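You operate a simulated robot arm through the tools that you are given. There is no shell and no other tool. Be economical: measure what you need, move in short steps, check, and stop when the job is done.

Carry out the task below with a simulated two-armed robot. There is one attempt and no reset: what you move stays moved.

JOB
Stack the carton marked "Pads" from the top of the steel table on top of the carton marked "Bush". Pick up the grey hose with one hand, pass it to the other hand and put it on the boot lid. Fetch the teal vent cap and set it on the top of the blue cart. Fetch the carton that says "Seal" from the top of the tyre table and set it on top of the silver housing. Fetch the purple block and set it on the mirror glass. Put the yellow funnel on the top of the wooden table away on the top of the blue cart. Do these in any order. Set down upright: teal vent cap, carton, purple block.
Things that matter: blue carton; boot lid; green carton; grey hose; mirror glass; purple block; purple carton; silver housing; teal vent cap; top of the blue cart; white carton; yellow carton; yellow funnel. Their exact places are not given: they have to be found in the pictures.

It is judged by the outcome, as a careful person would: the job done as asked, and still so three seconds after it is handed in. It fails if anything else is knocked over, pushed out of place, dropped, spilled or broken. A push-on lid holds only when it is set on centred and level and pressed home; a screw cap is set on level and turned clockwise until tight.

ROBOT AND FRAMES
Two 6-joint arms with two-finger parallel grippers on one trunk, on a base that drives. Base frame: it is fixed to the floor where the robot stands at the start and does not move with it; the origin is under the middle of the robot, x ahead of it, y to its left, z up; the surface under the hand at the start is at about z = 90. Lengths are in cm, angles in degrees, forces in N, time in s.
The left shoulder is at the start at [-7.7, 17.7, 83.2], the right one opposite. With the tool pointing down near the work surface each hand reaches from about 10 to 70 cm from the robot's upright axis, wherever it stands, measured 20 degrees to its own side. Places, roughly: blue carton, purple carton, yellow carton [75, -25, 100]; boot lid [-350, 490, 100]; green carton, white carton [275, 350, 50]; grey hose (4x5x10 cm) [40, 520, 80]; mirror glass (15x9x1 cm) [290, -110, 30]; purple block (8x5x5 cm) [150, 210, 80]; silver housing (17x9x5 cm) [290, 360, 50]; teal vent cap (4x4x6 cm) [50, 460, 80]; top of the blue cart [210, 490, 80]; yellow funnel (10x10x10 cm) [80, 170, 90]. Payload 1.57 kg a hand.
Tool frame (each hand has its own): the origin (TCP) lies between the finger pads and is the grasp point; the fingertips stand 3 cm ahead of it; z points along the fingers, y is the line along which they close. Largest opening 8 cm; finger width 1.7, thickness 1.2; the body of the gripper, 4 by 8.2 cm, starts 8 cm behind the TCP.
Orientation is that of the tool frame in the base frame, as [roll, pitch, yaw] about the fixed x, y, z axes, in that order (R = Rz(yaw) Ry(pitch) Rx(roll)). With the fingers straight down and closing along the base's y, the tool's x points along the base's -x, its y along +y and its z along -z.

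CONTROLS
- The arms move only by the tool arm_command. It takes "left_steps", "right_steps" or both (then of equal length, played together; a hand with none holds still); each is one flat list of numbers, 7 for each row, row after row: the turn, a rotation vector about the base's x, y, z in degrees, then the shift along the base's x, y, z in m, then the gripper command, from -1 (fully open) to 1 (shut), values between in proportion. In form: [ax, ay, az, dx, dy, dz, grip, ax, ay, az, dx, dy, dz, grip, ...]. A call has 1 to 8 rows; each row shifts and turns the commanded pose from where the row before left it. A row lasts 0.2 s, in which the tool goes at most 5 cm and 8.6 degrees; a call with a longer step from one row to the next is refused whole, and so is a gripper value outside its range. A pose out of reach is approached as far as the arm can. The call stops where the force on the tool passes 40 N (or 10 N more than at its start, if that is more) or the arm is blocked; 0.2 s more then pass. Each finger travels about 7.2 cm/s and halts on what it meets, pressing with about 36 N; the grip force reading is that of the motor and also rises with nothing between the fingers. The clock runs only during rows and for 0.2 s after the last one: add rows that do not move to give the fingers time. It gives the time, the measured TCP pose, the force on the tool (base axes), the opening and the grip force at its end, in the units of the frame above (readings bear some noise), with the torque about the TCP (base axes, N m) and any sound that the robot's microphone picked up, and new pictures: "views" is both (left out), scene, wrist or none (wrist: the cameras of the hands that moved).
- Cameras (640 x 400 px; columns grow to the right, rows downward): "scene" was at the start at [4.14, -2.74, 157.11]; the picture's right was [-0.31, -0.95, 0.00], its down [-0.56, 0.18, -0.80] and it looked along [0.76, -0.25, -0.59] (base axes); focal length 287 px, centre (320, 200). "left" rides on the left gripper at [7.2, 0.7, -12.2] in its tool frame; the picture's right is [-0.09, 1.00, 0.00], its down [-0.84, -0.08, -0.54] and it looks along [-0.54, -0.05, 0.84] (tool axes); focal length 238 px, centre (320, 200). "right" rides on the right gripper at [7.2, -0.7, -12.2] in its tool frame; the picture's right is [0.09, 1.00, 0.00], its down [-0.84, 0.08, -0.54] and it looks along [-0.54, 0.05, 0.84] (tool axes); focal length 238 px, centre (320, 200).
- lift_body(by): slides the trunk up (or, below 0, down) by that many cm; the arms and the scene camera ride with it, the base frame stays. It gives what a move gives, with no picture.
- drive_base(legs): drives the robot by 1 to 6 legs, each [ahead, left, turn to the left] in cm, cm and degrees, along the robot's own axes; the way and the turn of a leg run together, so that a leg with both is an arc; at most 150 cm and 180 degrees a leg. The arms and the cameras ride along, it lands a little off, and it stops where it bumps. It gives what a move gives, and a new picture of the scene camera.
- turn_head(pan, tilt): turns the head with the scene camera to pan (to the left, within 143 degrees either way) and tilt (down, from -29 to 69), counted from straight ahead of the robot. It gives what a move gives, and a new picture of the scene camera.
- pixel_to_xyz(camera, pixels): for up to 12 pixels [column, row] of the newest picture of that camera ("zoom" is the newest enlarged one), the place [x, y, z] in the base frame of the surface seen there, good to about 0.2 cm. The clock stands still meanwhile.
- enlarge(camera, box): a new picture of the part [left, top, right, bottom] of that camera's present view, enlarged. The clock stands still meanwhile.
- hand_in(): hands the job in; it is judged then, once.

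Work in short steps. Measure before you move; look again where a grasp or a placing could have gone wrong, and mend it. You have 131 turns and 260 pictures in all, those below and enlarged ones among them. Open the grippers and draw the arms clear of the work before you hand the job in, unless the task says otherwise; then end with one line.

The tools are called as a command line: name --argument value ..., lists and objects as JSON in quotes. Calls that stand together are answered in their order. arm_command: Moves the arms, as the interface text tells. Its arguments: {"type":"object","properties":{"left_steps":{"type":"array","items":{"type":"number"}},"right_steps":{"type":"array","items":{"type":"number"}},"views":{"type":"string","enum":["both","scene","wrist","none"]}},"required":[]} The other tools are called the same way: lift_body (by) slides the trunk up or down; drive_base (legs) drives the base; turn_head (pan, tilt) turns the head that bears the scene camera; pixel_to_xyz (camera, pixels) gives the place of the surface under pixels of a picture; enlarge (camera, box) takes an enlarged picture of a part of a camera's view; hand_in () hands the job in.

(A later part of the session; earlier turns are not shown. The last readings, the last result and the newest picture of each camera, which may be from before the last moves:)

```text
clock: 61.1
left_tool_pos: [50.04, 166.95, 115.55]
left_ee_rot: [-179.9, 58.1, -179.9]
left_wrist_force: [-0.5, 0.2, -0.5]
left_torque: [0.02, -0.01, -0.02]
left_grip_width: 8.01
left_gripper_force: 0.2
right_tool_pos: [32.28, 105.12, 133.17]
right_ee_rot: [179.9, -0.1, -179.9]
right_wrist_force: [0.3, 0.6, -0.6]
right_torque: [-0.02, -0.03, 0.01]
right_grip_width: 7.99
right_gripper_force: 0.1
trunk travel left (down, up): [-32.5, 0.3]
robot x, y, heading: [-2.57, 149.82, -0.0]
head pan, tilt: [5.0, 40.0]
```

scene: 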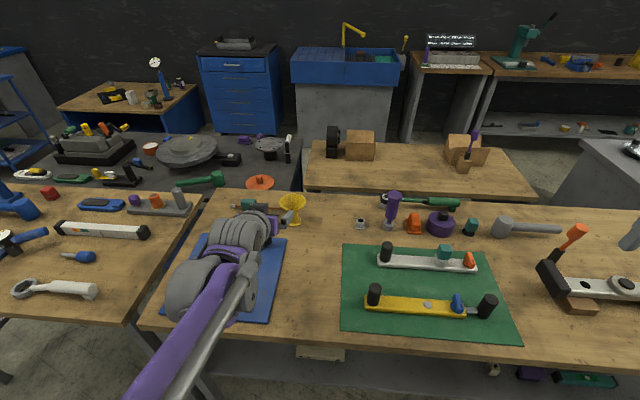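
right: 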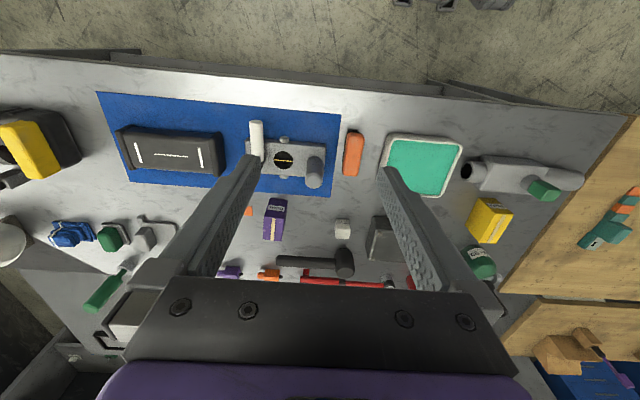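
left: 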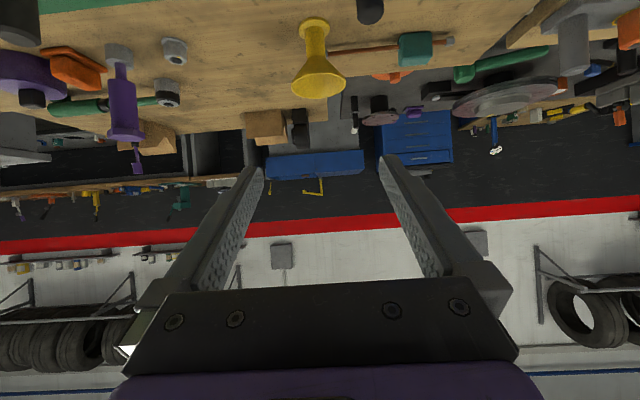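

enlarge --camera "left" --box '[260, 0, 400, 120]'

enlarge --camera "scene" --box '[230, 170, 340, 250]'

pixel_to_xyz --camera "scene" --pixels '[[294, 197], [293, 207], [294, 214], [294, 225], [282, 198], [303, 200], [270, 209], [265, 240], [305, 235], [360, 222]]'

```text
3.33 times, centred on (330, 60) of left
```

zoom: 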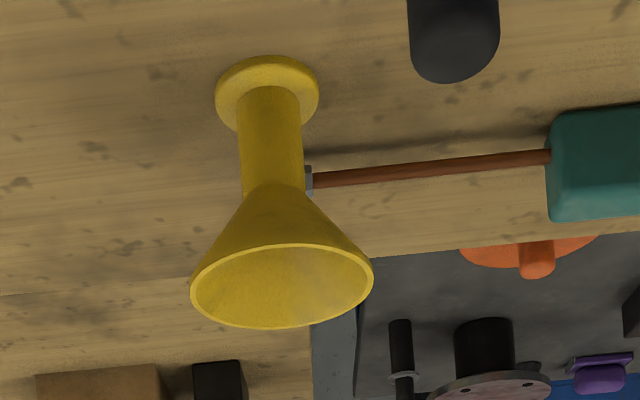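

```text
5.00 times, centred on (285, 210) of scene
```

zoom: 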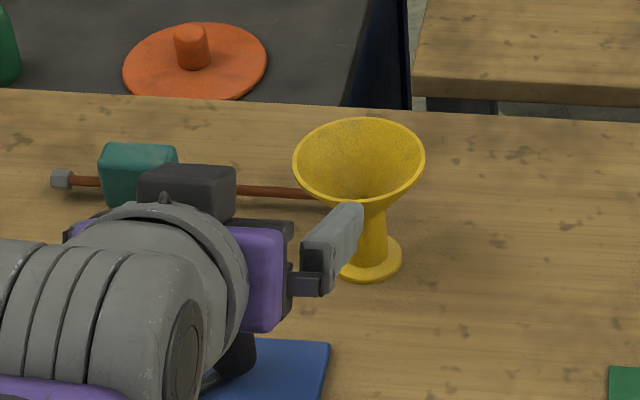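

```text
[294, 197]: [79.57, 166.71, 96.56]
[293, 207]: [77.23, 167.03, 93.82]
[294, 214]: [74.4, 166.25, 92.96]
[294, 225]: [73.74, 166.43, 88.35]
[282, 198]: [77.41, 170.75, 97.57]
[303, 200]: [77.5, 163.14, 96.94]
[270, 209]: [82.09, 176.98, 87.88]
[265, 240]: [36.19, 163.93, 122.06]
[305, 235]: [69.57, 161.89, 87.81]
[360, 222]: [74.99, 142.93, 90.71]
```

enlarge --camera "left" --box '[260, 0, 400, 120]'

pixel_to_xyz --camera "zoom" --pixels '[[270, 95], [270, 140], [245, 140], [298, 140], [272, 185], [193, 285], [370, 275], [280, 246], [280, 322], [222, 95], [314, 95], [455, 60]]'

```text
3.33 times, centred on (330, 60) of left
```

zoom: 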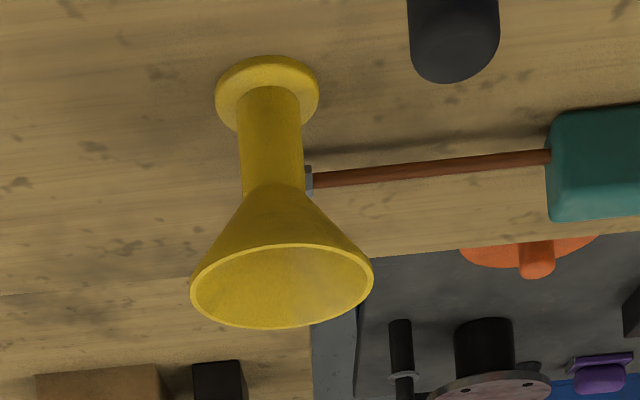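

```text
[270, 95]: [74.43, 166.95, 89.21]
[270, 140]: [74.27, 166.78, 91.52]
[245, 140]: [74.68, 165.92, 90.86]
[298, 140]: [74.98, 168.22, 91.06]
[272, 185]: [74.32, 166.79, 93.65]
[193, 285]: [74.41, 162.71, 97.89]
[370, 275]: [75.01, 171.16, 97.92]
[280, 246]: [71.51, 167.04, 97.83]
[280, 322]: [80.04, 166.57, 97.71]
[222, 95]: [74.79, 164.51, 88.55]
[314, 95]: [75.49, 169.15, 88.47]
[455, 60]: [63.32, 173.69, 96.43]
```

pixel_to_xyz --camera "zoom" --pixels '[[308, 182], [330, 180], [400, 173], [455, 80], [415, 60], [498, 60], [545, 155], [560, 200]]'

```text
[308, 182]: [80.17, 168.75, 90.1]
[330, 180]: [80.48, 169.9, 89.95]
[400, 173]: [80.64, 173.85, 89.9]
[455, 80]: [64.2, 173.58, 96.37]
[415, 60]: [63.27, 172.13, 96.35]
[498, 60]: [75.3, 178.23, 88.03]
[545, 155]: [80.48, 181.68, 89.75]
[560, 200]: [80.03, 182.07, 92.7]
```

Funnel axis (75.7,166.9), stem radius 1.25 between z 89 and 93.6. Handle top at (64,173.6,96.4) on the left, so I come in yawed 20° from the right, first to a point 12 cm short.

arm_command --left_steps '[0, 0, 3.33, 0.027, -0.0058, -0.0285, -0.5, 0, 0, 3.33, 0.027, -0.0058, -0.0285, -0.5, 0, 0, 3.33, 0.027, -0.0058, -0.0285, -0.5, 0, 0, 3.33, 0.027, -0.0058, -0.0285, -0.5, 0, 0, 3.33, 0.027, -0.0058, -0.0285, -0.5, 0, 0, 3.33, 0.027, -0.0058, -0.0285, -0.5, 0, 0, 0, 0, 0, 0, -0.5]' --views "both"

```text
clock: 62.7
left_tool_pos: [66.19, 163.36, 98.44]
left_ee_rot: [180.0, 58.0, -159.8]
left_wrist_force: [0.5, 0.0, 0.8]
left_torque: [-0.02, 0.02, 0.01]
left_grip_width: 6.0
left_gripper_force: 0.0
right_tool_pos: [32.27, 105.09, 133.09]
right_ee_rot: [179.9, 0.0, 179.9]
right_wrist_force: [-0.5, 0.9, -0.2]
right_torque: [0.01, 0.0, 0.01]
right_grip_width: 8.02
right_gripper_force: 0.1
trunk travel left (down, up): [-32.5, 0.3]
robot x, y, heading: [-2.58, 149.98, -0.1]
head pan, tilt: [5.0, 40.0]
```

scene: 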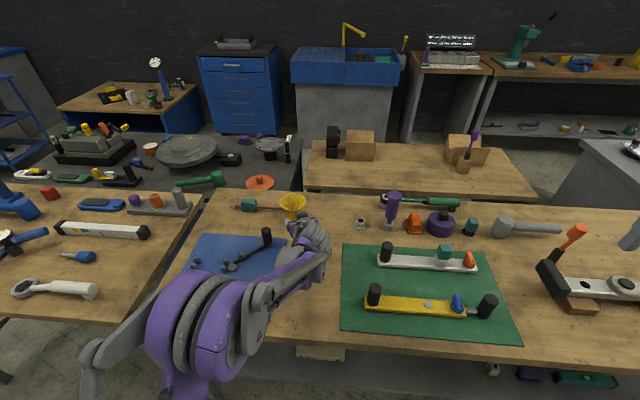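
left: 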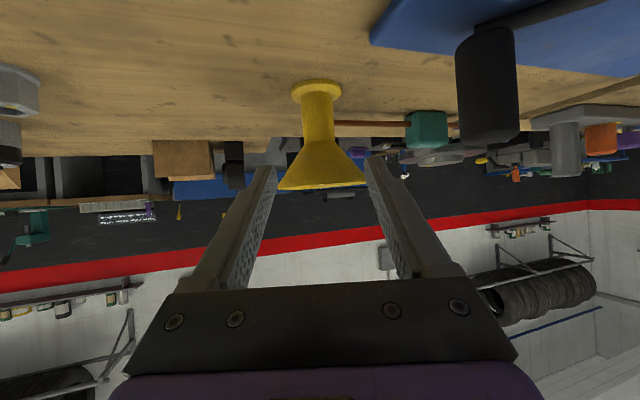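

Funnel is centred between the fingers. I advance 12 cm along the tool axis and close.

arm_command --left_steps '[0, 0, 0, 0.024, 0.009, -0.016, -0.5, 0, 0, 0, 0.024, 0.009, -0.016, -0.5, 0, 0, 0, 0.024, 0.009, -0.016, -0.5, 0, 0, 0, 0.024, 0.009, -0.016, -0.5, 0, 0, 0, 0, 0, 0, 0.2, 0, 0, 0, 0, 0, 0, 1, 0, 0, 0, 0, 0, 0, 1, 0, 0, 0, 0, 0, 0, 1]' --views "both"

```text
clock: 64.5
left_tool_pos: [76.06, 166.99, 92.05]
left_ee_rot: [-179.8, 58.0, -159.9]
left_wrist_force: [0.0, 0.5, -0.7]
left_torque: [0.01, -0.01, 0.01]
left_grip_width: 2.97
left_gripper_force: 35.9
right_tool_pos: [32.38, 105.05, 133.11]
right_ee_rot: [179.9, 0.0, 180.0]
right_wrist_force: [0.4, -0.6, -0.4]
right_torque: [0.01, -0.02, -0.01]
right_grip_width: 8.0
right_gripper_force: 0.1
trunk travel left (down, up): [-32.5, 0.3]
robot x, y, heading: [-2.89, 150.32, -0.0]
head pan, tilt: [5.0, 40.0]
```

scene: 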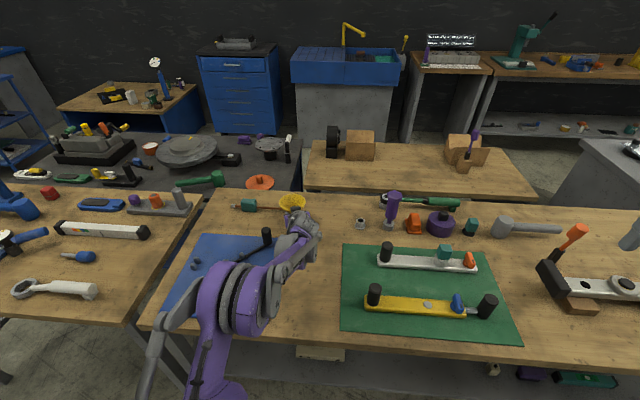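
left: 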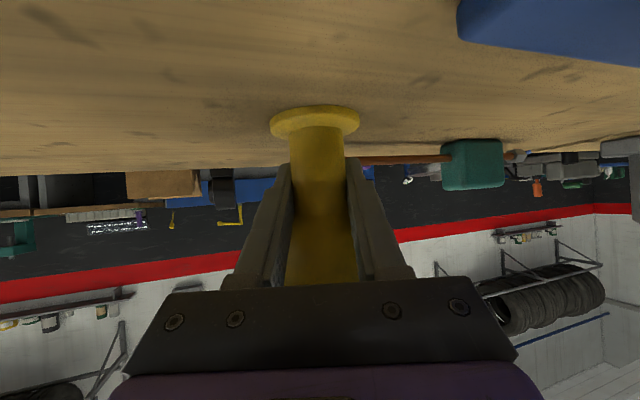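

Gripped (2.97 cm). I lift straight up and draw back.

arm_command --left_steps '[0, 0, 0, 0, 0, 0.02, 1, 0, 0, 0, 0, 0, 0.04, 1, 0, 0, 0, 0, 0, 0.045, 1, 0, 0, 0, 0, 0, 0.045, 1, 0, 0, 0, -0.045, 0, 0.02, 1, 0, 0, 0, -0.045, 0, 0.02, 1, 0, 0, 0, -0.045, 0, 0.02, 1, 0, 0, 0, -0.045, 0, 0.02, 1]' --views "both"

```text
clock: 66.3
left_tool_pos: [57.63, 167.0, 115.16]
left_ee_rot: [-179.8, 58.1, -159.9]
left_wrist_force: [-1.1, -0.1, -0.9]
left_torque: [0.0, 0.01, -0.03]
left_grip_width: 2.97
left_gripper_force: 36.1
right_tool_pos: [32.13, 105.11, 133.04]
right_ee_rot: [-180.0, 0.2, 180.0]
right_wrist_force: [-0.4, 0.3, 0.2]
right_torque: [-0.02, 0.02, 0.03]
right_grip_width: 7.97
right_gripper_force: 0.0
trunk travel left (down, up): [-32.5, 0.3]
robot x, y, heading: [-2.71, 150.19, 0.0]
head pan, tilt: [5.0, 40.0]
```

scene: 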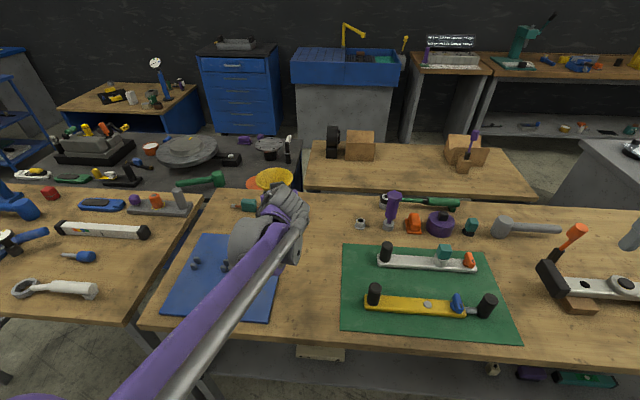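
left: 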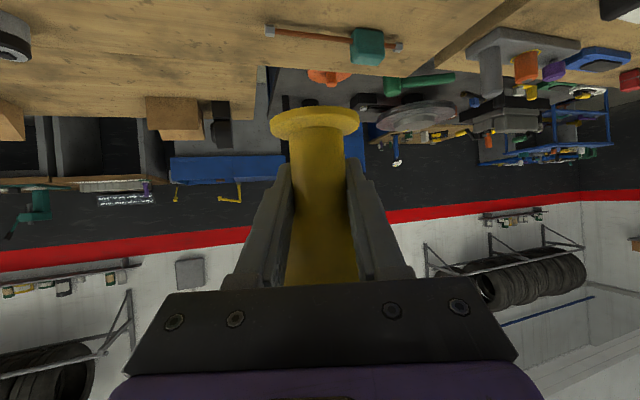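

Funnel held. I back off, drive left along the tables to y≈290, and look toward the car front.

drive_base --legs '[[-55, 0, 0], [0, 130, 0]]'

turn_head --pan 45 --tilt 25

pixel_to_xyz --camera "scene" --pixels '[[100, 300], [200, 300], [250, 200], [300, 250], [350, 200], [400, 250], [450, 200], [500, 300], [550, 200], [320, 150], [150, 200], [400, 330]]'

```text
clock: 80.8
left_tool_pos: [0.98, 299.37, 115.1]
left_ee_rot: [-179.9, 58.1, -158.8]
left_wrist_force: [1.2, 0.8, -1.9]
left_torque: [-0.03, 0.0, 0.01]
left_grip_width: 2.96
left_gripper_force: 36.1
right_tool_pos: [-23.33, 236.94, 133.2]
right_ee_rot: [180.0, -0.1, -178.9]
right_wrist_force: [0.4, 0.2, 0.2]
right_torque: [0.03, 0.0, -0.01]
right_grip_width: 7.98
right_gripper_force: 0.0
trunk travel left (down, up): [-32.5, 0.3]
robot x, y, heading: [-59.09, 281.04, 1.1]
head pan, tilt: [5.0, 40.0]
```

scene: 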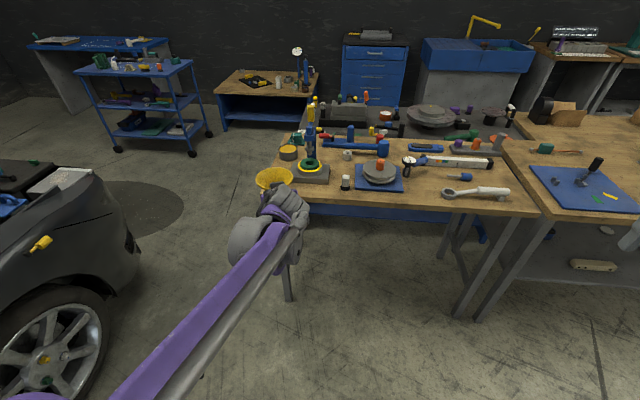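

```text
clock: 81.8
left_tool_pos: [0.93, 299.36, 115.05]
left_ee_rot: [-179.9, 57.9, -158.8]
left_wrist_force: [0.0, 0.9, -0.9]
left_torque: [-0.02, 0.0, -0.02]
left_grip_width: 2.97
left_gripper_force: 35.8
right_tool_pos: [-23.38, 236.95, 133.11]
right_ee_rot: [180.0, 0.0, -178.8]
right_wrist_force: [0.2, -0.1, -1.7]
right_torque: [0.02, -0.01, -0.02]
right_grip_width: 8.01
right_gripper_force: 0.0
trunk travel left (down, up): [-32.5, 0.3]
robot x, y, heading: [-59.28, 281.22, 1.3]
head pan, tilt: [45.0, 25.0]
```

scene: 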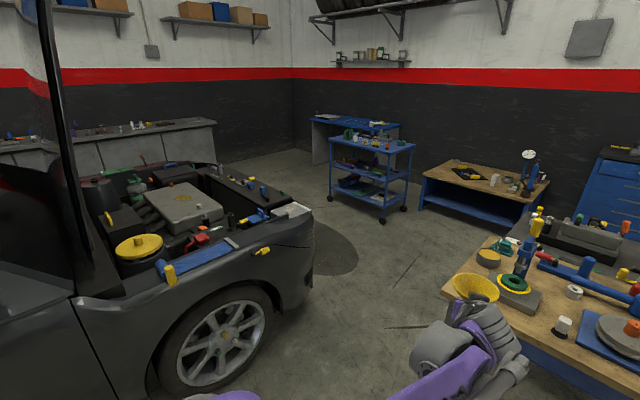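

```text
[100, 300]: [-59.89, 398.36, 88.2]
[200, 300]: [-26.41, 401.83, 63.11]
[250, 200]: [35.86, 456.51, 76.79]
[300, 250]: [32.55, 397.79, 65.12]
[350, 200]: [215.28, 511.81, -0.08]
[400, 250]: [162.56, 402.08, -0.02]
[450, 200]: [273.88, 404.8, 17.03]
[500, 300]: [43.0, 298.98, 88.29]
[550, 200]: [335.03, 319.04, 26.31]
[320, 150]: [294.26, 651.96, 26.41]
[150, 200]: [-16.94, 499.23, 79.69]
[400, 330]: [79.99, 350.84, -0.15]
```

enlarge --camera "scene" --box '[80, 150, 330, 300]'

enlarge --camera "scene" --box '[300, 110, 560, 240]'

```text
2.56 times, centred on (205, 225) of scene
```

zoom: 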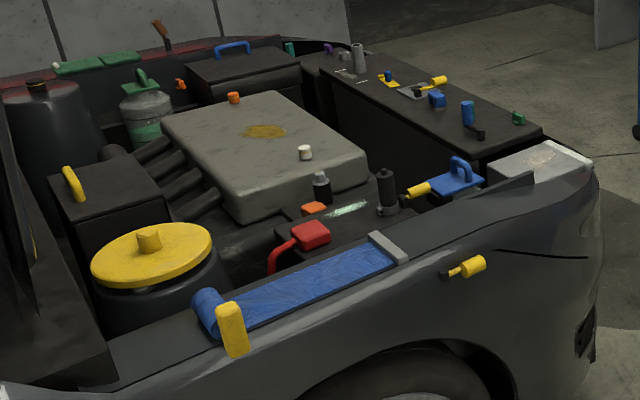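

```text
2.46 times, centred on (430, 175) of scene
```

zoom: 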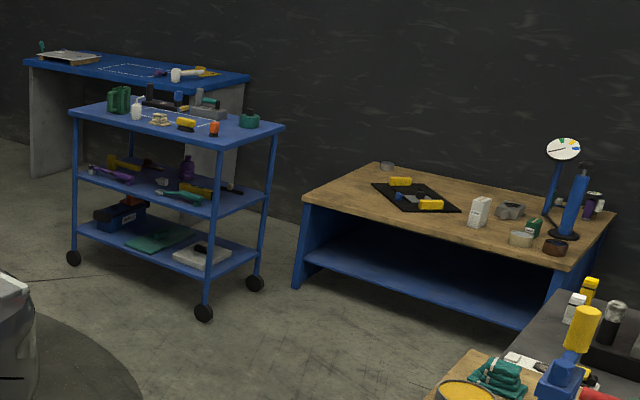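

Blue cart stands free at about (210,490). I drive through the gap between table end (y≈305) and car (y≈398) at y≈352.

drive_base --legs '[[0, 70, -1.2], [140, 0, 0]]'

turn_head --pan 60 --tilt 30

enlarge --camera "scene" --box '[160, 50, 480, 250]'

```text
clock: 95.0
left_tool_pos: [140.77, 367.58, 115.17]
left_ee_rot: [-179.9, 58.0, -160.1]
left_wrist_force: [0.3, 0.8, -1.2]
left_torque: [0.01, 0.0, -0.01]
left_grip_width: 2.96
left_gripper_force: 36.0
right_tool_pos: [115.03, 305.53, 133.2]
right_ee_rot: [-180.0, -0.1, 179.9]
right_wrist_force: [0.1, 1.4, 0.1]
right_torque: [-0.01, -0.01, 0.03]
right_grip_width: 7.98
right_gripper_force: 0.0
trunk travel left (down, up): [-32.5, 0.3]
robot x, y, heading: [80.35, 350.93, -0.3]
head pan, tilt: [45.0, 25.0]
```

scene: 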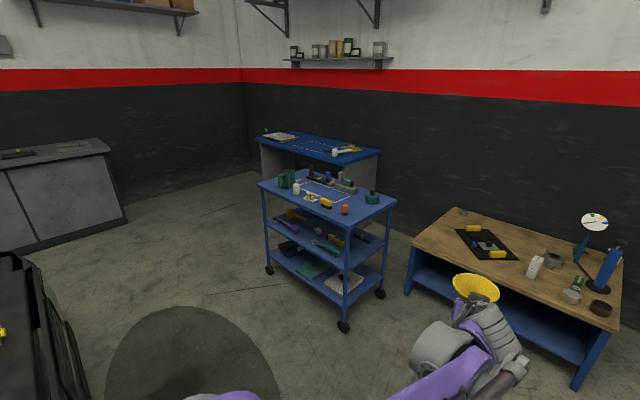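

```text
clock: 95.8
left_tool_pos: [140.82, 367.47, 115.13]
left_ee_rot: [-179.9, 58.0, -160.2]
left_wrist_force: [0.3, 0.0, -1.0]
left_torque: [-0.02, 0.04, 0.02]
left_grip_width: 2.95
left_gripper_force: 35.7
right_tool_pos: [115.05, 305.6, 133.14]
right_ee_rot: [-180.0, 0.0, 179.9]
right_wrist_force: [0.8, 0.0, -0.1]
right_torque: [0.01, 0.04, -0.01]
right_grip_width: 8.01
right_gripper_force: 0.1
trunk travel left (down, up): [-32.5, 0.3]
robot x, y, heading: [79.87, 350.42, -0.4]
head pan, tilt: [60.0, 30.0]
```

scene: 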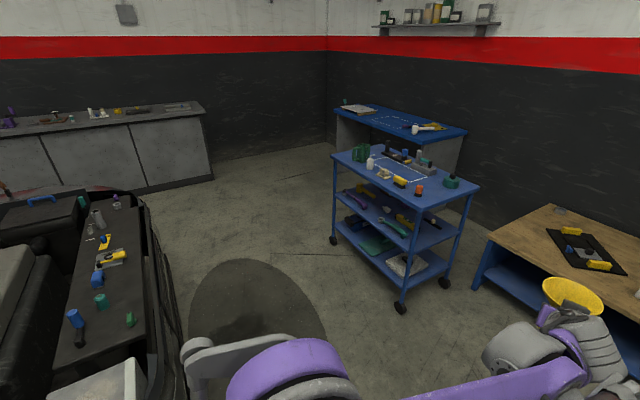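

```text
2.00 times, centred on (320, 150) of scene
```

zoom: 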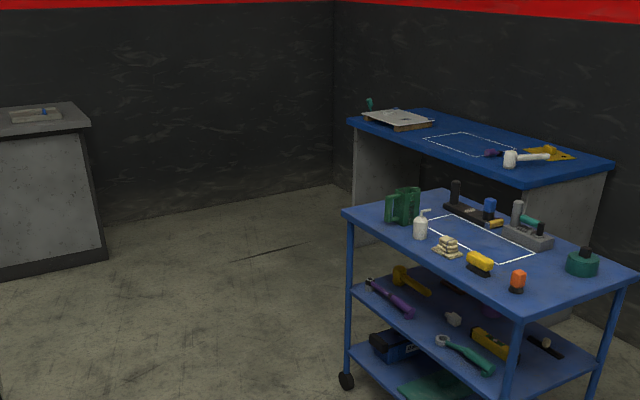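

The cart top has a white outlined free area at zoom (480,240). I measure it and the cart corners.

pixel_to_xyz --camera "zoom" --pixels '[[425, 215], [535, 255], [500, 262], [413, 235], [345, 212], [520, 310], [638, 275], [440, 192], [470, 236], [450, 245], [480, 265], [520, 232]]'

pixel_to_xyz --camera "scene" --pixels '[[75, 320], [97, 215], [116, 203], [100, 300], [132, 320], [97, 275], [60, 395], [150, 330], [130, 205], [80, 200], [105, 255], [180, 390]]'

enlarge --camera "scene" --box '[0, 170, 200, 370]'

```text
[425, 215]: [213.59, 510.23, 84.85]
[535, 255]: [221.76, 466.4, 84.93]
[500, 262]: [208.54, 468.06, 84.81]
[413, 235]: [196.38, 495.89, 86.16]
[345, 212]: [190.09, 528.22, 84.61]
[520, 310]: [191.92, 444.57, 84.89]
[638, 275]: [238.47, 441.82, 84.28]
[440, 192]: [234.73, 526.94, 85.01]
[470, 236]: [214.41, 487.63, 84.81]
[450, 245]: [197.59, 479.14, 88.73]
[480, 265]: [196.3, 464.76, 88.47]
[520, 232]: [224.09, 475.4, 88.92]
```

```text
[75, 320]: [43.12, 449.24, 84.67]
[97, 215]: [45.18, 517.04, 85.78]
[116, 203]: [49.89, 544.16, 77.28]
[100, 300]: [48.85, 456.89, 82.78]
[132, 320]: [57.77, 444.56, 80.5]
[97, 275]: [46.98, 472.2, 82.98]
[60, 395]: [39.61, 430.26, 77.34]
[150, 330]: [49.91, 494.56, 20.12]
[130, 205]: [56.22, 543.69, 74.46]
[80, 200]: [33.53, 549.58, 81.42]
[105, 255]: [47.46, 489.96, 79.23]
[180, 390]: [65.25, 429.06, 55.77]
```

```text
2.00 times, centred on (100, 270) of scene
```

zoom: 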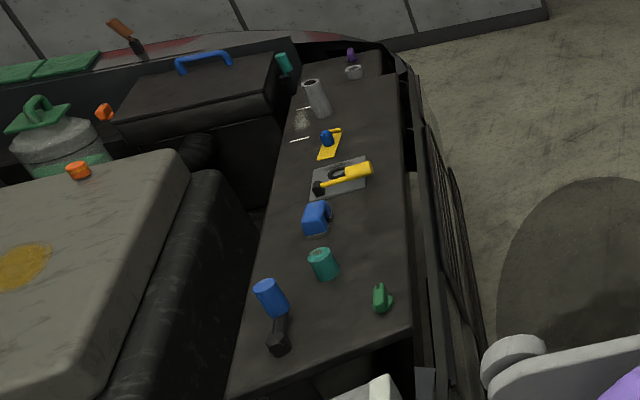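

Hose stands near (43,518), teal vent cap at (49,457). For the funnel I want to approach the cart from its y=443 end; I check the tyre table's nearest corner for room.

pixel_to_xyz --camera "scene" --pixels '[[478, 287], [490, 238], [552, 207], [530, 260], [400, 310], [445, 285], [333, 242], [420, 190], [452, 180], [400, 182]]'

turn_head --pan 20 --tilt 30

```text
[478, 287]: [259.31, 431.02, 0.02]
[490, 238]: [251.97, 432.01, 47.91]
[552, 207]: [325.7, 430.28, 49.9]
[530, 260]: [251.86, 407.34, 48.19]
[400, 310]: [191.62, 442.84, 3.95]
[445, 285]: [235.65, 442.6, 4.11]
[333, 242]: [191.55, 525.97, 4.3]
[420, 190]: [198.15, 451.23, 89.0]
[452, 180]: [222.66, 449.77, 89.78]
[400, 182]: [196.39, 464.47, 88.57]
```

```text
clock: 96.8
left_tool_pos: [140.72, 367.57, 115.19]
left_ee_rot: [-179.8, 58.0, -160.1]
left_wrist_force: [0.3, -0.9, -0.4]
left_torque: [0.02, -0.02, 0.0]
left_grip_width: 2.97
left_gripper_force: 35.9
right_tool_pos: [115.16, 305.63, 133.11]
right_ee_rot: [180.0, -0.1, 179.9]
right_wrist_force: [0.5, -0.3, 1.0]
right_torque: [0.01, -0.02, 0.02]
right_grip_width: 7.99
right_gripper_force: 0.2
trunk travel left (down, up): [-32.5, 0.3]
robot x, y, heading: [80.3, 350.36, -0.1]
head pan, tilt: [20.0, 30.0]
```

scene: 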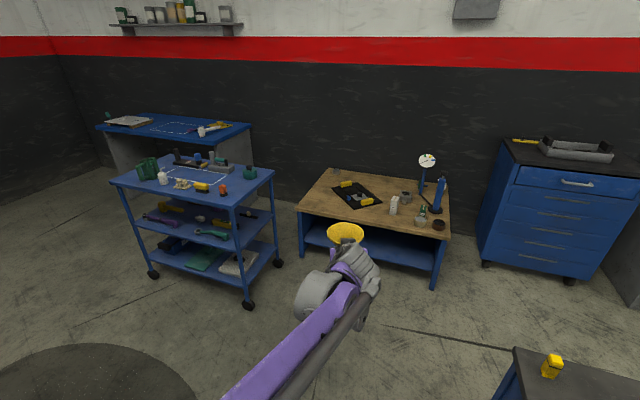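

Tyre table edge is x=252, so standing at (205,400) facing +y fits. I drive forward 100, turn 90° left, and look.

drive_base --legs '[[100, 0, 0], [0, 0, 90], [30, -22, 0]]'

turn_head --pan 0 --tilt 40

```text
clock: 108.0
left_tool_pos: [186.63, 441.45, 115.16]
left_ee_rot: [-179.9, 58.0, -70.6]
left_wrist_force: [0.6, 0.0, -0.8]
left_torque: [0.01, 0.03, 0.0]
left_grip_width: 2.98
left_gripper_force: 36.1
right_tool_pos: [248.36, 415.4, 133.04]
right_ee_rot: [180.0, 0.0, -90.5]
right_wrist_force: [1.2, -0.4, 0.7]
right_torque: [0.01, -0.01, 0.02]
right_grip_width: 7.99
right_gripper_force: 0.0
trunk travel left (down, up): [-32.5, 0.3]
robot x, y, heading: [203.05, 380.71, 89.6]
head pan, tilt: [20.0, 30.0]
```

scene: 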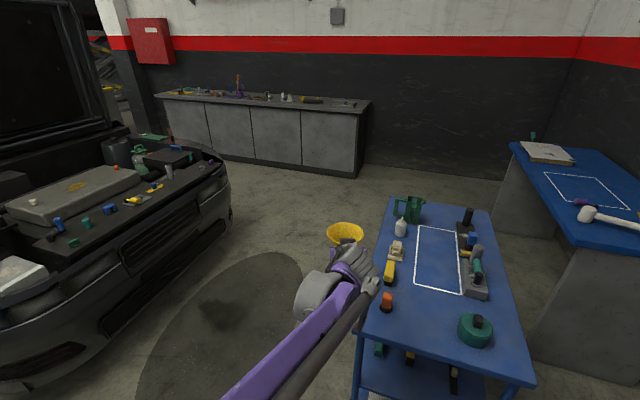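

```text
clock: 108.8
left_tool_pos: [186.54, 441.55, 115.23]
left_ee_rot: [-179.9, 58.0, -70.5]
left_wrist_force: [0.1, 0.4, -0.7]
left_torque: [0.0, -0.01, -0.01]
left_grip_width: 2.97
left_gripper_force: 35.9
right_tool_pos: [248.26, 415.36, 133.11]
right_ee_rot: [180.0, 0.0, -90.5]
right_wrist_force: [0.2, 0.5, 0.1]
right_torque: [-0.01, 0.02, -0.01]
right_grip_width: 8.01
right_gripper_force: 0.0
trunk travel left (down, up): [-32.5, 0.3]
robot x, y, heading: [202.88, 380.77, 89.6]
head pan, tilt: [0.0, 40.0]
```

scene: 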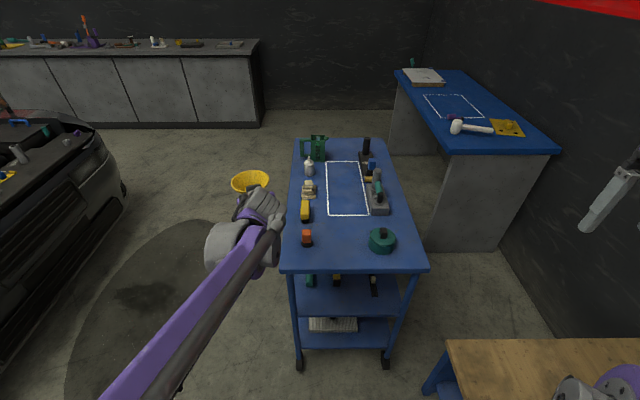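

pixel_to_xyz --camera "scene" --pixels '[[327, 162], [363, 161], [370, 214], [328, 216], [350, 195], [378, 205], [378, 190], [308, 238], [382, 238], [306, 215], [308, 170], [350, 262]]'

drive_base --legs '[[18, 0, 0.5]]'

```text
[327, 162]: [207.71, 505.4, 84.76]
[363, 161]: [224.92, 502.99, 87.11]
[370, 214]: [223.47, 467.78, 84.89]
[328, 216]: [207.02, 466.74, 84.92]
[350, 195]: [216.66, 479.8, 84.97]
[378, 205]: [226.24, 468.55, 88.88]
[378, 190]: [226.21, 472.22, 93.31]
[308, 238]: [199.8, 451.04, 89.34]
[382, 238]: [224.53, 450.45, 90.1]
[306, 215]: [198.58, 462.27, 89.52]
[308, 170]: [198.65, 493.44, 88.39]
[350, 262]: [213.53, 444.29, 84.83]
```

```text
clock: 110.3
left_tool_pos: [186.25, 459.2, 115.1]
left_ee_rot: [-179.9, 57.9, -70.2]
left_wrist_force: [0.1, 0.3, -0.7]
left_torque: [-0.01, 0.01, 0.0]
left_grip_width: 3.02
left_gripper_force: 36.2
right_tool_pos: [248.09, 433.58, 133.07]
right_ee_rot: [-180.0, 0.0, -90.1]
right_wrist_force: [-0.2, -0.4, 0.1]
right_torque: [0.01, 0.0, -0.01]
right_grip_width: 8.01
right_gripper_force: 0.0
trunk travel left (down, up): [-32.5, 0.3]
robot x, y, heading: [202.85, 398.8, 90.1]
head pan, tilt: [0.0, 40.0]
```

scene: 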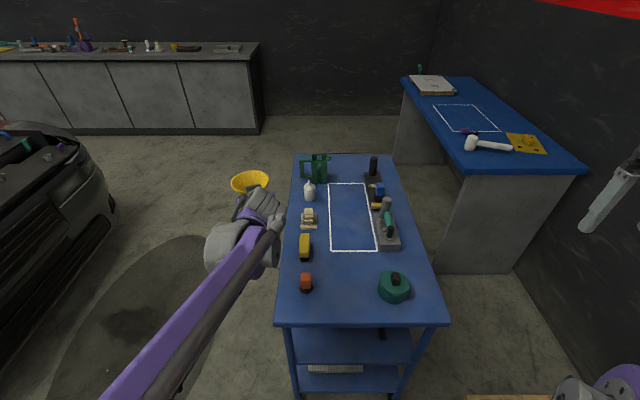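

Rectangle spans x 207–223.5, y 467–505. I shift the robot 5 forward and 9 right for reach.

drive_base --legs '[[5, -9, 0]]'

```text
clock: 111.8
left_tool_pos: [194.94, 464.31, 115.14]
left_ee_rot: [-179.9, 57.9, -69.9]
left_wrist_force: [-0.1, 0.0, -1.0]
left_torque: [-0.04, -0.01, 0.01]
left_grip_width: 3.01
left_gripper_force: 36.1
right_tool_pos: [256.83, 438.58, 133.06]
right_ee_rot: [-179.9, 0.0, -90.2]
right_wrist_force: [-0.5, -0.3, -0.3]
right_torque: [-0.03, 0.0, 0.0]
right_grip_width: 8.01
right_gripper_force: 0.1
trunk travel left (down, up): [-32.5, 0.3]
robot x, y, heading: [211.96, 404.12, 89.8]
head pan, tilt: [0.0, 40.0]
```

scene: 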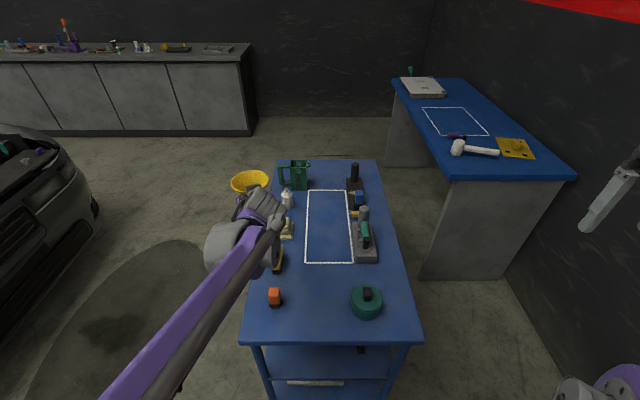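

I swing the funnel over (212.5,476.5), squaring the tool to yaw 90°, and lower to z≈97.

arm_command --left_steps '[0, 0, -4, 0.0352, 0.0244, 0, 1, 0, 0, -4, 0.0352, 0.0244, 0, 1, 0, 0, -4, 0.0352, 0.0244, 0, 1, 0, 0, -4, 0.0352, 0.0244, 0, 1, 0, 0, -4, 0.0352, 0.0244, -0.02, 1, 0, 0, 0, 0, 0, -0.045, 1, 0, 0, 0, 0, 0, -0.045, 1, 0, 0, 0, 0, 0, -0.045, 1]' --views "both"

```text
clock: 113.6
left_tool_pos: [212.26, 476.44, 99.6]
left_ee_rot: [-179.9, 58.0, -90.0]
left_wrist_force: [0.0, -0.8, -0.5]
left_torque: [-0.03, 0.0, -0.01]
left_grip_width: 2.98
left_gripper_force: 36.0
right_tool_pos: [256.9, 438.68, 133.08]
right_ee_rot: [-180.0, 0.0, -90.1]
right_wrist_force: [-0.3, 0.0, 0.6]
right_torque: [-0.01, 0.0, 0.04]
right_grip_width: 7.98
right_gripper_force: 0.1
trunk travel left (down, up): [-32.5, 0.3]
robot x, y, heading: [212.03, 404.11, 89.9]
head pan, tilt: [0.0, 40.0]
```

scene: 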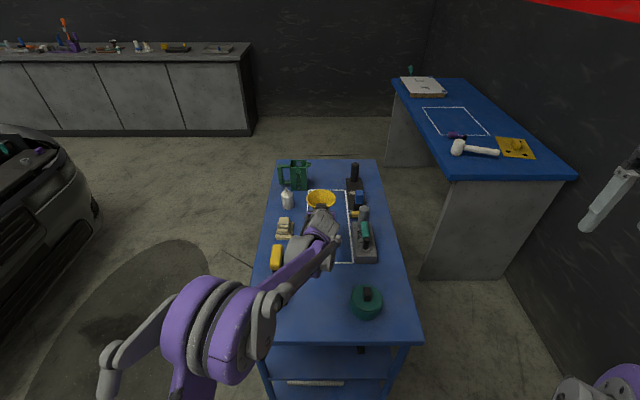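
left: 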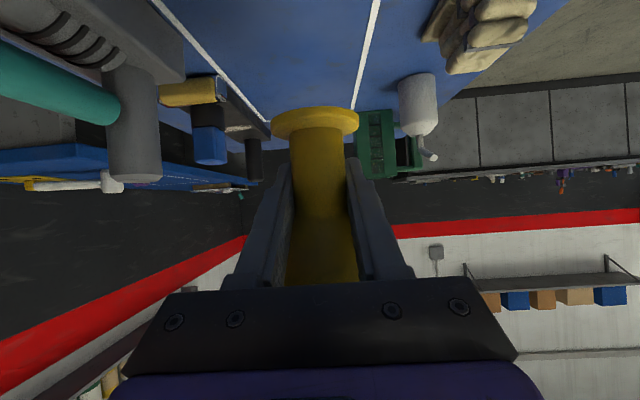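

Clear. I lower 10 cm to z≈89.6.

arm_command --left_steps '[0, 0, 0, 0, 0, -0.04, 1, 0, 0, 0, 0, 0, -0.04, 1, 0, 0, 0, 0, 0, -0.016, 1, 0, 0, 0, 0, 0, 0, 1]' --views "both"

```text
clock: 114.6
left_tool_pos: [212.42, 476.44, 89.99]
left_ee_rot: [-179.9, 58.0, -90.0]
left_wrist_force: [-0.4, 0.5, -0.8]
left_torque: [-0.02, 0.0, -0.03]
left_grip_width: 3.0
left_gripper_force: 36.0
right_tool_pos: [256.95, 438.72, 133.1]
right_ee_rot: [-180.0, 0.0, -90.1]
right_wrist_force: [-0.4, -0.3, 1.1]
right_torque: [-0.03, -0.02, 0.02]
right_grip_width: 7.98
right_gripper_force: 0.0
trunk travel left (down, up): [-32.5, 0.3]
robot x, y, heading: [211.91, 403.6, 89.8]
head pan, tilt: [0.0, 40.0]
```

scene: 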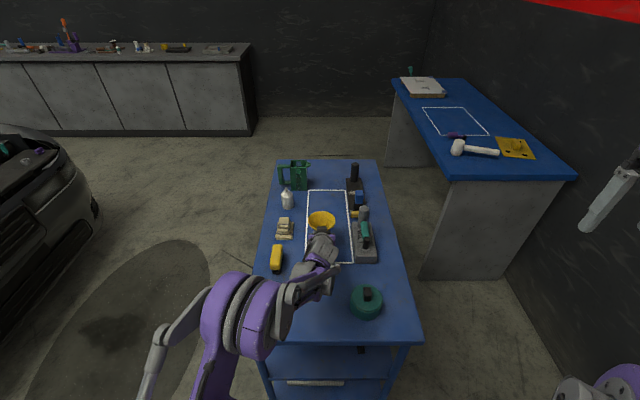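
left: 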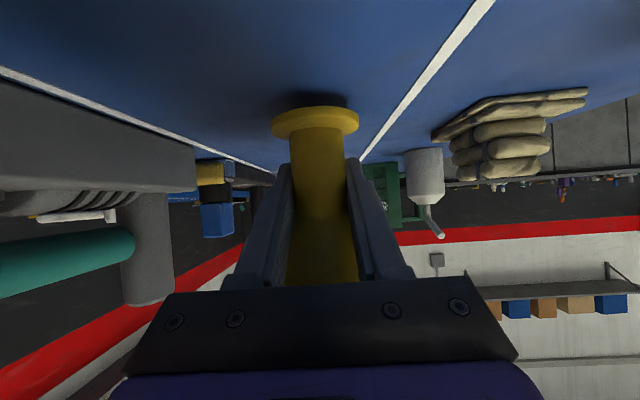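

The elbow hides the orange item; I check the elbow's position before lowering on.

pixel_to_xyz --camera "scene" --pixels '[[265, 320], [285, 300], [300, 290], [270, 285], [230, 320], [310, 280]]'

arm_command --left_steps '[0, 0, 0, 0, 0, -0.004, 1, 0, 0, 0, 0, 0, -0.003, 1, 0, 0, 0, 0, 0, 0, 1]' --views "none"

```text
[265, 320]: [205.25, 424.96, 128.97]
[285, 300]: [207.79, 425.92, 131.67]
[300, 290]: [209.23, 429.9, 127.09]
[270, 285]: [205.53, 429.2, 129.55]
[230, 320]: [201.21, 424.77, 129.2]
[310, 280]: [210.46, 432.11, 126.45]
```

```text
clock: 115.4
left_tool_pos: [212.47, 476.34, 89.27]
left_ee_rot: [-179.9, 58.0, -90.1]
left_wrist_force: [1.1, -0.2, -0.9]
left_torque: [0.02, 0.01, -0.02]
left_grip_width: 2.98
left_gripper_force: 35.9
right_tool_pos: [256.9, 438.59, 133.1]
right_ee_rot: [-180.0, 0.0, -90.0]
right_wrist_force: [0.7, -0.7, -0.6]
right_torque: [0.0, -0.03, 0.01]
right_grip_width: 7.99
right_gripper_force: 0.1
trunk travel left (down, up): [-32.5, 0.3]
robot x, y, heading: [211.79, 403.6, 89.6]
head pan, tilt: [0.0, 40.0]
```

Elbow is well above (z≈129). I continue down 4 mm.

arm_command --left_steps '[0, 0, 0, 0, 0, -0.002, 1, 0, 0, 0, 0, 0, -0.002, 1, 0, 0, 0, 0, 0, 0, 1]' --views "none"

```text
clock: 116.2
left_tool_pos: [212.59, 476.43, 89.07]
left_ee_rot: [-179.9, 58.0, -90.1]
left_wrist_force: [-1.5, 2.7, 11.5]
left_torque: [-0.14, 0.09, 0.01]
left_grip_width: 2.97
left_gripper_force: 35.9
right_tool_pos: [256.83, 438.48, 133.18]
right_ee_rot: [-179.9, 0.1, -90.1]
right_wrist_force: [0.6, 0.4, -0.4]
right_torque: [-0.01, -0.03, -0.01]
right_grip_width: 8.0
right_gripper_force: 0.0
trunk travel left (down, up): [-32.5, 0.3]
robot x, y, heading: [211.69, 403.76, 89.7]
head pan, tilt: [0.0, 40.0]
```

Contact. I release and withdraw along the tool axis.

arm_command --left_steps '[0, 0, 0, 0, 0, 0.001, 0.3, 0, 0, 0, 0, 0, 0, -0.2, 0, 0, 0, 0, 0, 0, -0.5, 0, 0, 0, 0, -0.017, 0.0106, -0.5, 0, 0, 0, 0, -0.034, 0.0212, -0.5, 0, 0, 0, 0, -0.034, 0.0212, -0.5, 0, 0, 0, 0, -0.034, 0.0212, -0.5, 0, 0, 0, 0, -0.034, 0.0212, -0.5]' --views "both"

```text
clock: 118.0
left_tool_pos: [212.38, 461.09, 98.73]
left_ee_rot: [-179.9, 57.9, -90.0]
left_wrist_force: [0.1, 0.1, -0.3]
left_torque: [0.01, -0.01, -0.05]
left_grip_width: 5.97
left_gripper_force: 0.1
right_tool_pos: [256.81, 438.57, 133.26]
right_ee_rot: [180.0, 0.1, -90.1]
right_wrist_force: [-0.8, -0.1, 0.2]
right_torque: [0.01, -0.05, -0.02]
right_grip_width: 7.98
right_gripper_force: 0.0
trunk travel left (down, up): [-32.5, 0.3]
robot x, y, heading: [212.01, 403.74, 89.8]
head pan, tilt: [0.0, 40.0]
```

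scene: 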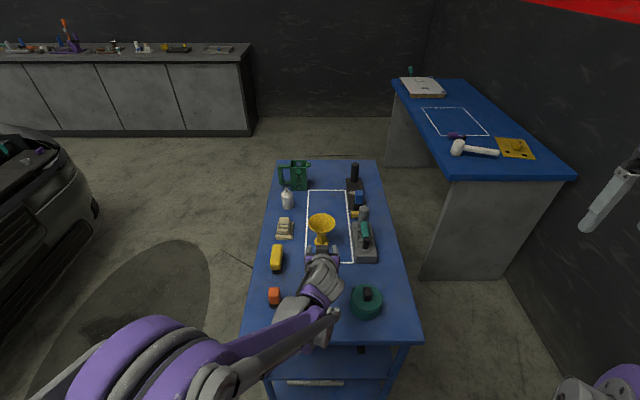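
left: 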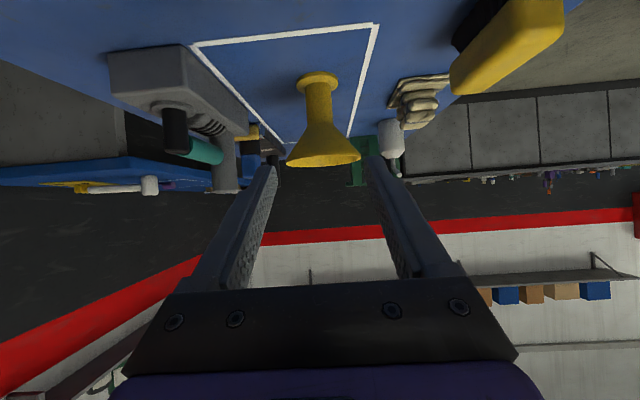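

Funnel stands in the rectangle. I lift the left hand and turn it fingers-down again.

arm_command --left_steps '[0, 0, 0, 0, -0.01, 0.04, -0.5, -8.3, 0, 0, 0, -0.01, 0.03, -1, -8.3, 0, 0, 0, -0.01, 0.03, -1, -8.3, 0, 0, 0, -0.01, 0.03, -1, -8.3, 0, 0, 0, -0.01, 0.03, -1, -8.3, 0, 0, 0, -0.01, 0.03, -1, -8.3, 0, 0, 0, -0.01, 0.02, -1, -8.2, 0, 0, 0, 0, 0, -1]' --views "none"

drive_base --legs '[[0, 97, 0], [83, 0, 0], [0, 0, 90]]'

turn_head --pan 0 --tilt 45

```text
clock: 119.8
left_tool_pos: [212.54, 454.43, 119.7]
left_ee_rot: [-179.8, -0.1, -90.0]
left_wrist_force: [0.1, 1.0, 0.3]
left_torque: [-0.04, 0.01, -0.01]
left_grip_width: 8.01
left_gripper_force: 0.1
right_tool_pos: [256.89, 438.68, 133.12]
right_ee_rot: [180.0, -0.1, -90.1]
right_wrist_force: [-0.2, 0.2, -0.1]
right_torque: [-0.03, 0.0, 0.0]
right_grip_width: 8.01
right_gripper_force: 0.0
trunk travel left (down, up): [-32.5, 0.3]
robot x, y, heading: [212.33, 403.51, 89.8]
head pan, tilt: [0.0, 40.0]
```

```text
clock: 136.6
left_tool_pos: [62.31, 487.65, 119.57]
left_ee_rot: [-179.8, -0.1, 0.8]
left_wrist_force: [-0.3, 0.1, -0.2]
left_torque: [0.0, 0.01, -0.01]
left_grip_width: 8.0
left_gripper_force: 0.0
right_tool_pos: [77.27, 532.24, 133.13]
right_ee_rot: [179.9, 0.0, 0.6]
right_wrist_force: [-0.3, -0.5, 1.3]
right_torque: [0.01, -0.01, -0.01]
right_grip_width: 7.98
right_gripper_force: 0.1
trunk travel left (down, up): [-32.5, 0.3]
robot x, y, heading: [113.13, 487.82, -179.1]
head pan, tilt: [0.0, 40.0]
```

scene: 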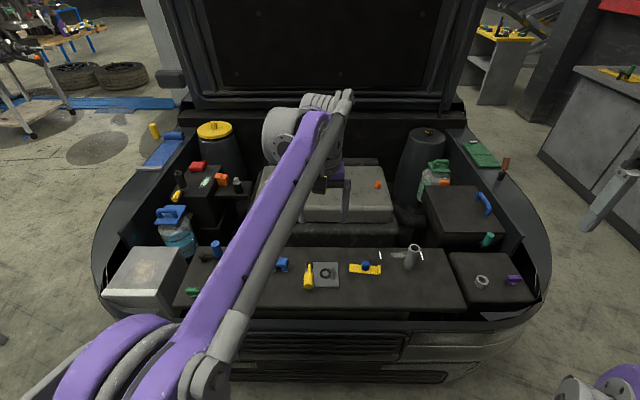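

```text
clock: 137.3
left_tool_pos: [62.0, 487.76, 119.61]
left_ee_rot: [-179.9, 0.0, 0.8]
left_wrist_force: [-0.3, 0.0, 1.0]
left_torque: [0.01, 0.0, 0.03]
left_grip_width: 8.03
left_gripper_force: 0.1
right_tool_pos: [77.22, 532.3, 133.11]
right_ee_rot: [180.0, 0.0, 0.6]
right_wrist_force: [-0.3, -0.1, 0.2]
right_torque: [-0.01, 0.02, -0.01]
right_grip_width: 7.99
right_gripper_force: 0.0
trunk travel left (down, up): [-32.5, 0.3]
robot x, y, heading: [112.7, 487.46, -179.2]
head pan, tilt: [0.0, 45.0]
```

scene: 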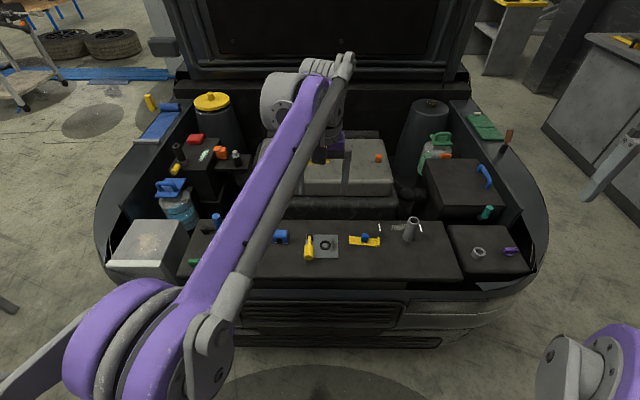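

The hose shows at (411,229). I enlarge it and measure; the vent cap is hidden by the left arm, so I move the left hand left toward y≈460.

enlarge --camera "scene" --box '[340, 190, 500, 290]'

pixel_to_xyz --camera "zoom" --pixels '[[290, 112], [270, 200], [280, 160], [300, 130], [330, 200], [240, 180], [325, 150], [180, 170]]'

arm_command --left_steps '[0, 0, 0, 0, -0.045, 0, -1, 0, 0, 0, 0, -0.045, 0, -1, 0, 0, 0, 0, -0.045, 0, -1, 0, 0, 0, 0, -0.045, 0, -1, 0, 0, 0, 0, -0.045, 0, -1, 0, 0, 0, 0, -0.045, 0, -1, 0, 0, 0, 0, 0, 0, -1]' --views "both"

```text
4.00 times, centred on (420, 240) of scene
```

zoom: 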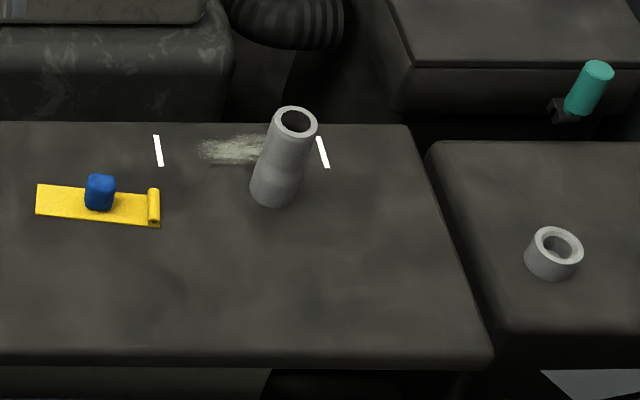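

```text
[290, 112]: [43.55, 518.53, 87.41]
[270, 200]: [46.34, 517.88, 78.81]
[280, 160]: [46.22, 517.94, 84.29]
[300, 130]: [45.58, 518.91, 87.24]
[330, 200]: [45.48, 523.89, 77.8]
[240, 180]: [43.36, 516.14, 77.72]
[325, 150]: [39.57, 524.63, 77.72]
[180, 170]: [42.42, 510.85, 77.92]
```

```text
clock: 138.9
left_tool_pos: [62.2, 460.91, 119.66]
left_ee_rot: [-180.0, 0.0, 0.7]
left_wrist_force: [0.1, 0.1, -0.6]
left_torque: [-0.01, 0.04, 0.01]
left_grip_width: 7.99
left_gripper_force: 0.1
right_tool_pos: [77.24, 532.32, 133.04]
right_ee_rot: [179.8, 0.0, 0.6]
right_wrist_force: [0.1, 0.2, -0.6]
right_torque: [-0.03, 0.01, 0.0]
right_grip_width: 8.0
right_gripper_force: 0.0
trunk travel left (down, up): [-32.5, 0.3]
robot x, y, heading: [112.97, 488.0, -179.7]
head pan, tilt: [0.0, 45.0]
```

scene: 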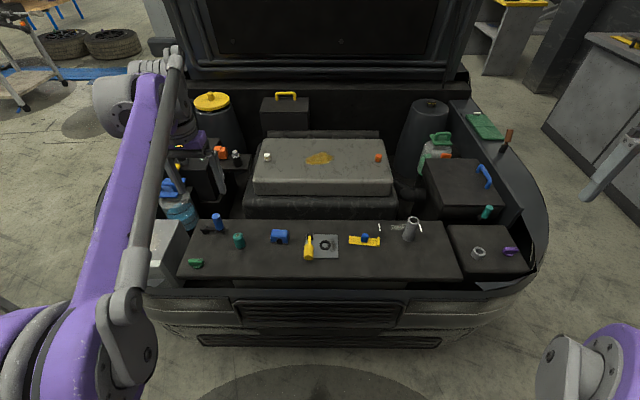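
left: 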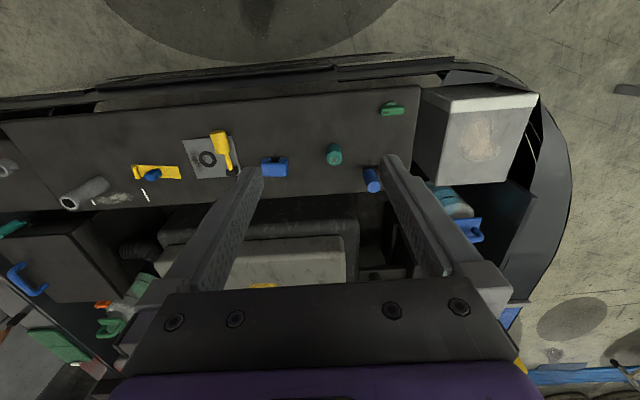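

Teal cap now at (239,240) scene and (334,153) in the wrist view. I measure it.

enlarge --camera "left" --box '[290, 110, 410, 210]'

enlarge --camera "scene" --box '[180, 200, 300, 280]'

pixel_to_xyz --camera "scene" --pixels '[[238, 235], [238, 241], [240, 247], [234, 237], [243, 237], [217, 222], [194, 263], [280, 237], [225, 260]]'

pixel_to_xyz --camera "left" --pixels '[[334, 146], [334, 158], [328, 158], [340, 157], [333, 163], [372, 180], [275, 166], [350, 130]]'

```text
4.00 times, centred on (350, 160) of left
```

zoom: 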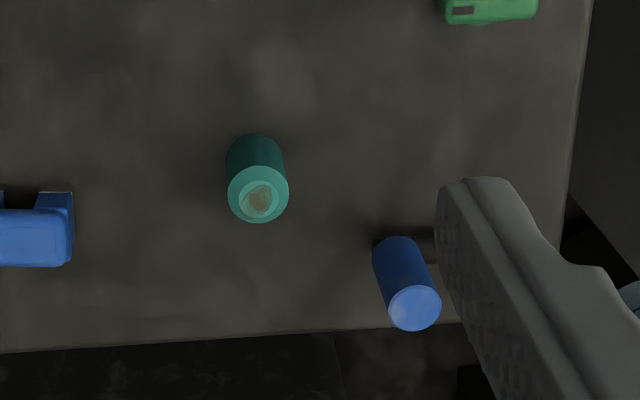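

```text
5.00 times, centred on (240, 240) of scene
```

zoom: 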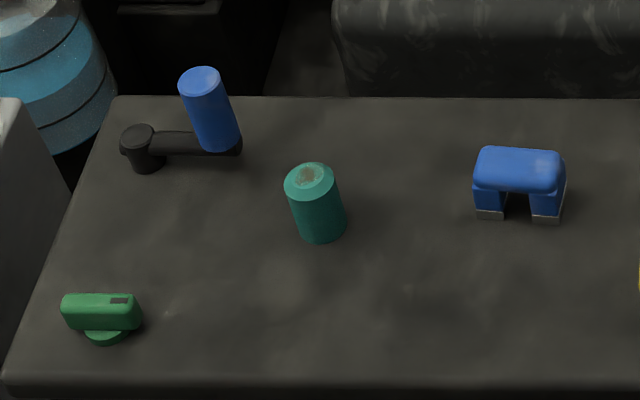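

```text
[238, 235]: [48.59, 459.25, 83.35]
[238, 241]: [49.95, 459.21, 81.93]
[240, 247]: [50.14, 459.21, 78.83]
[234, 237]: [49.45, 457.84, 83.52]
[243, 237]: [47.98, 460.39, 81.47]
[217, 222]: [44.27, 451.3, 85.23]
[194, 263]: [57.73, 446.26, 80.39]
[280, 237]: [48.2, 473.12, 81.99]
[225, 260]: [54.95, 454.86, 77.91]
```

```text
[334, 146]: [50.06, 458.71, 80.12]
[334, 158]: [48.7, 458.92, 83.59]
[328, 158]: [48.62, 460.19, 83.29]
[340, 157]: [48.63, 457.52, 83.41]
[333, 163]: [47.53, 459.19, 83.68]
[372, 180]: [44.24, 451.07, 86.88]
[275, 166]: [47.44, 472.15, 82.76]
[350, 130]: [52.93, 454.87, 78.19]
```

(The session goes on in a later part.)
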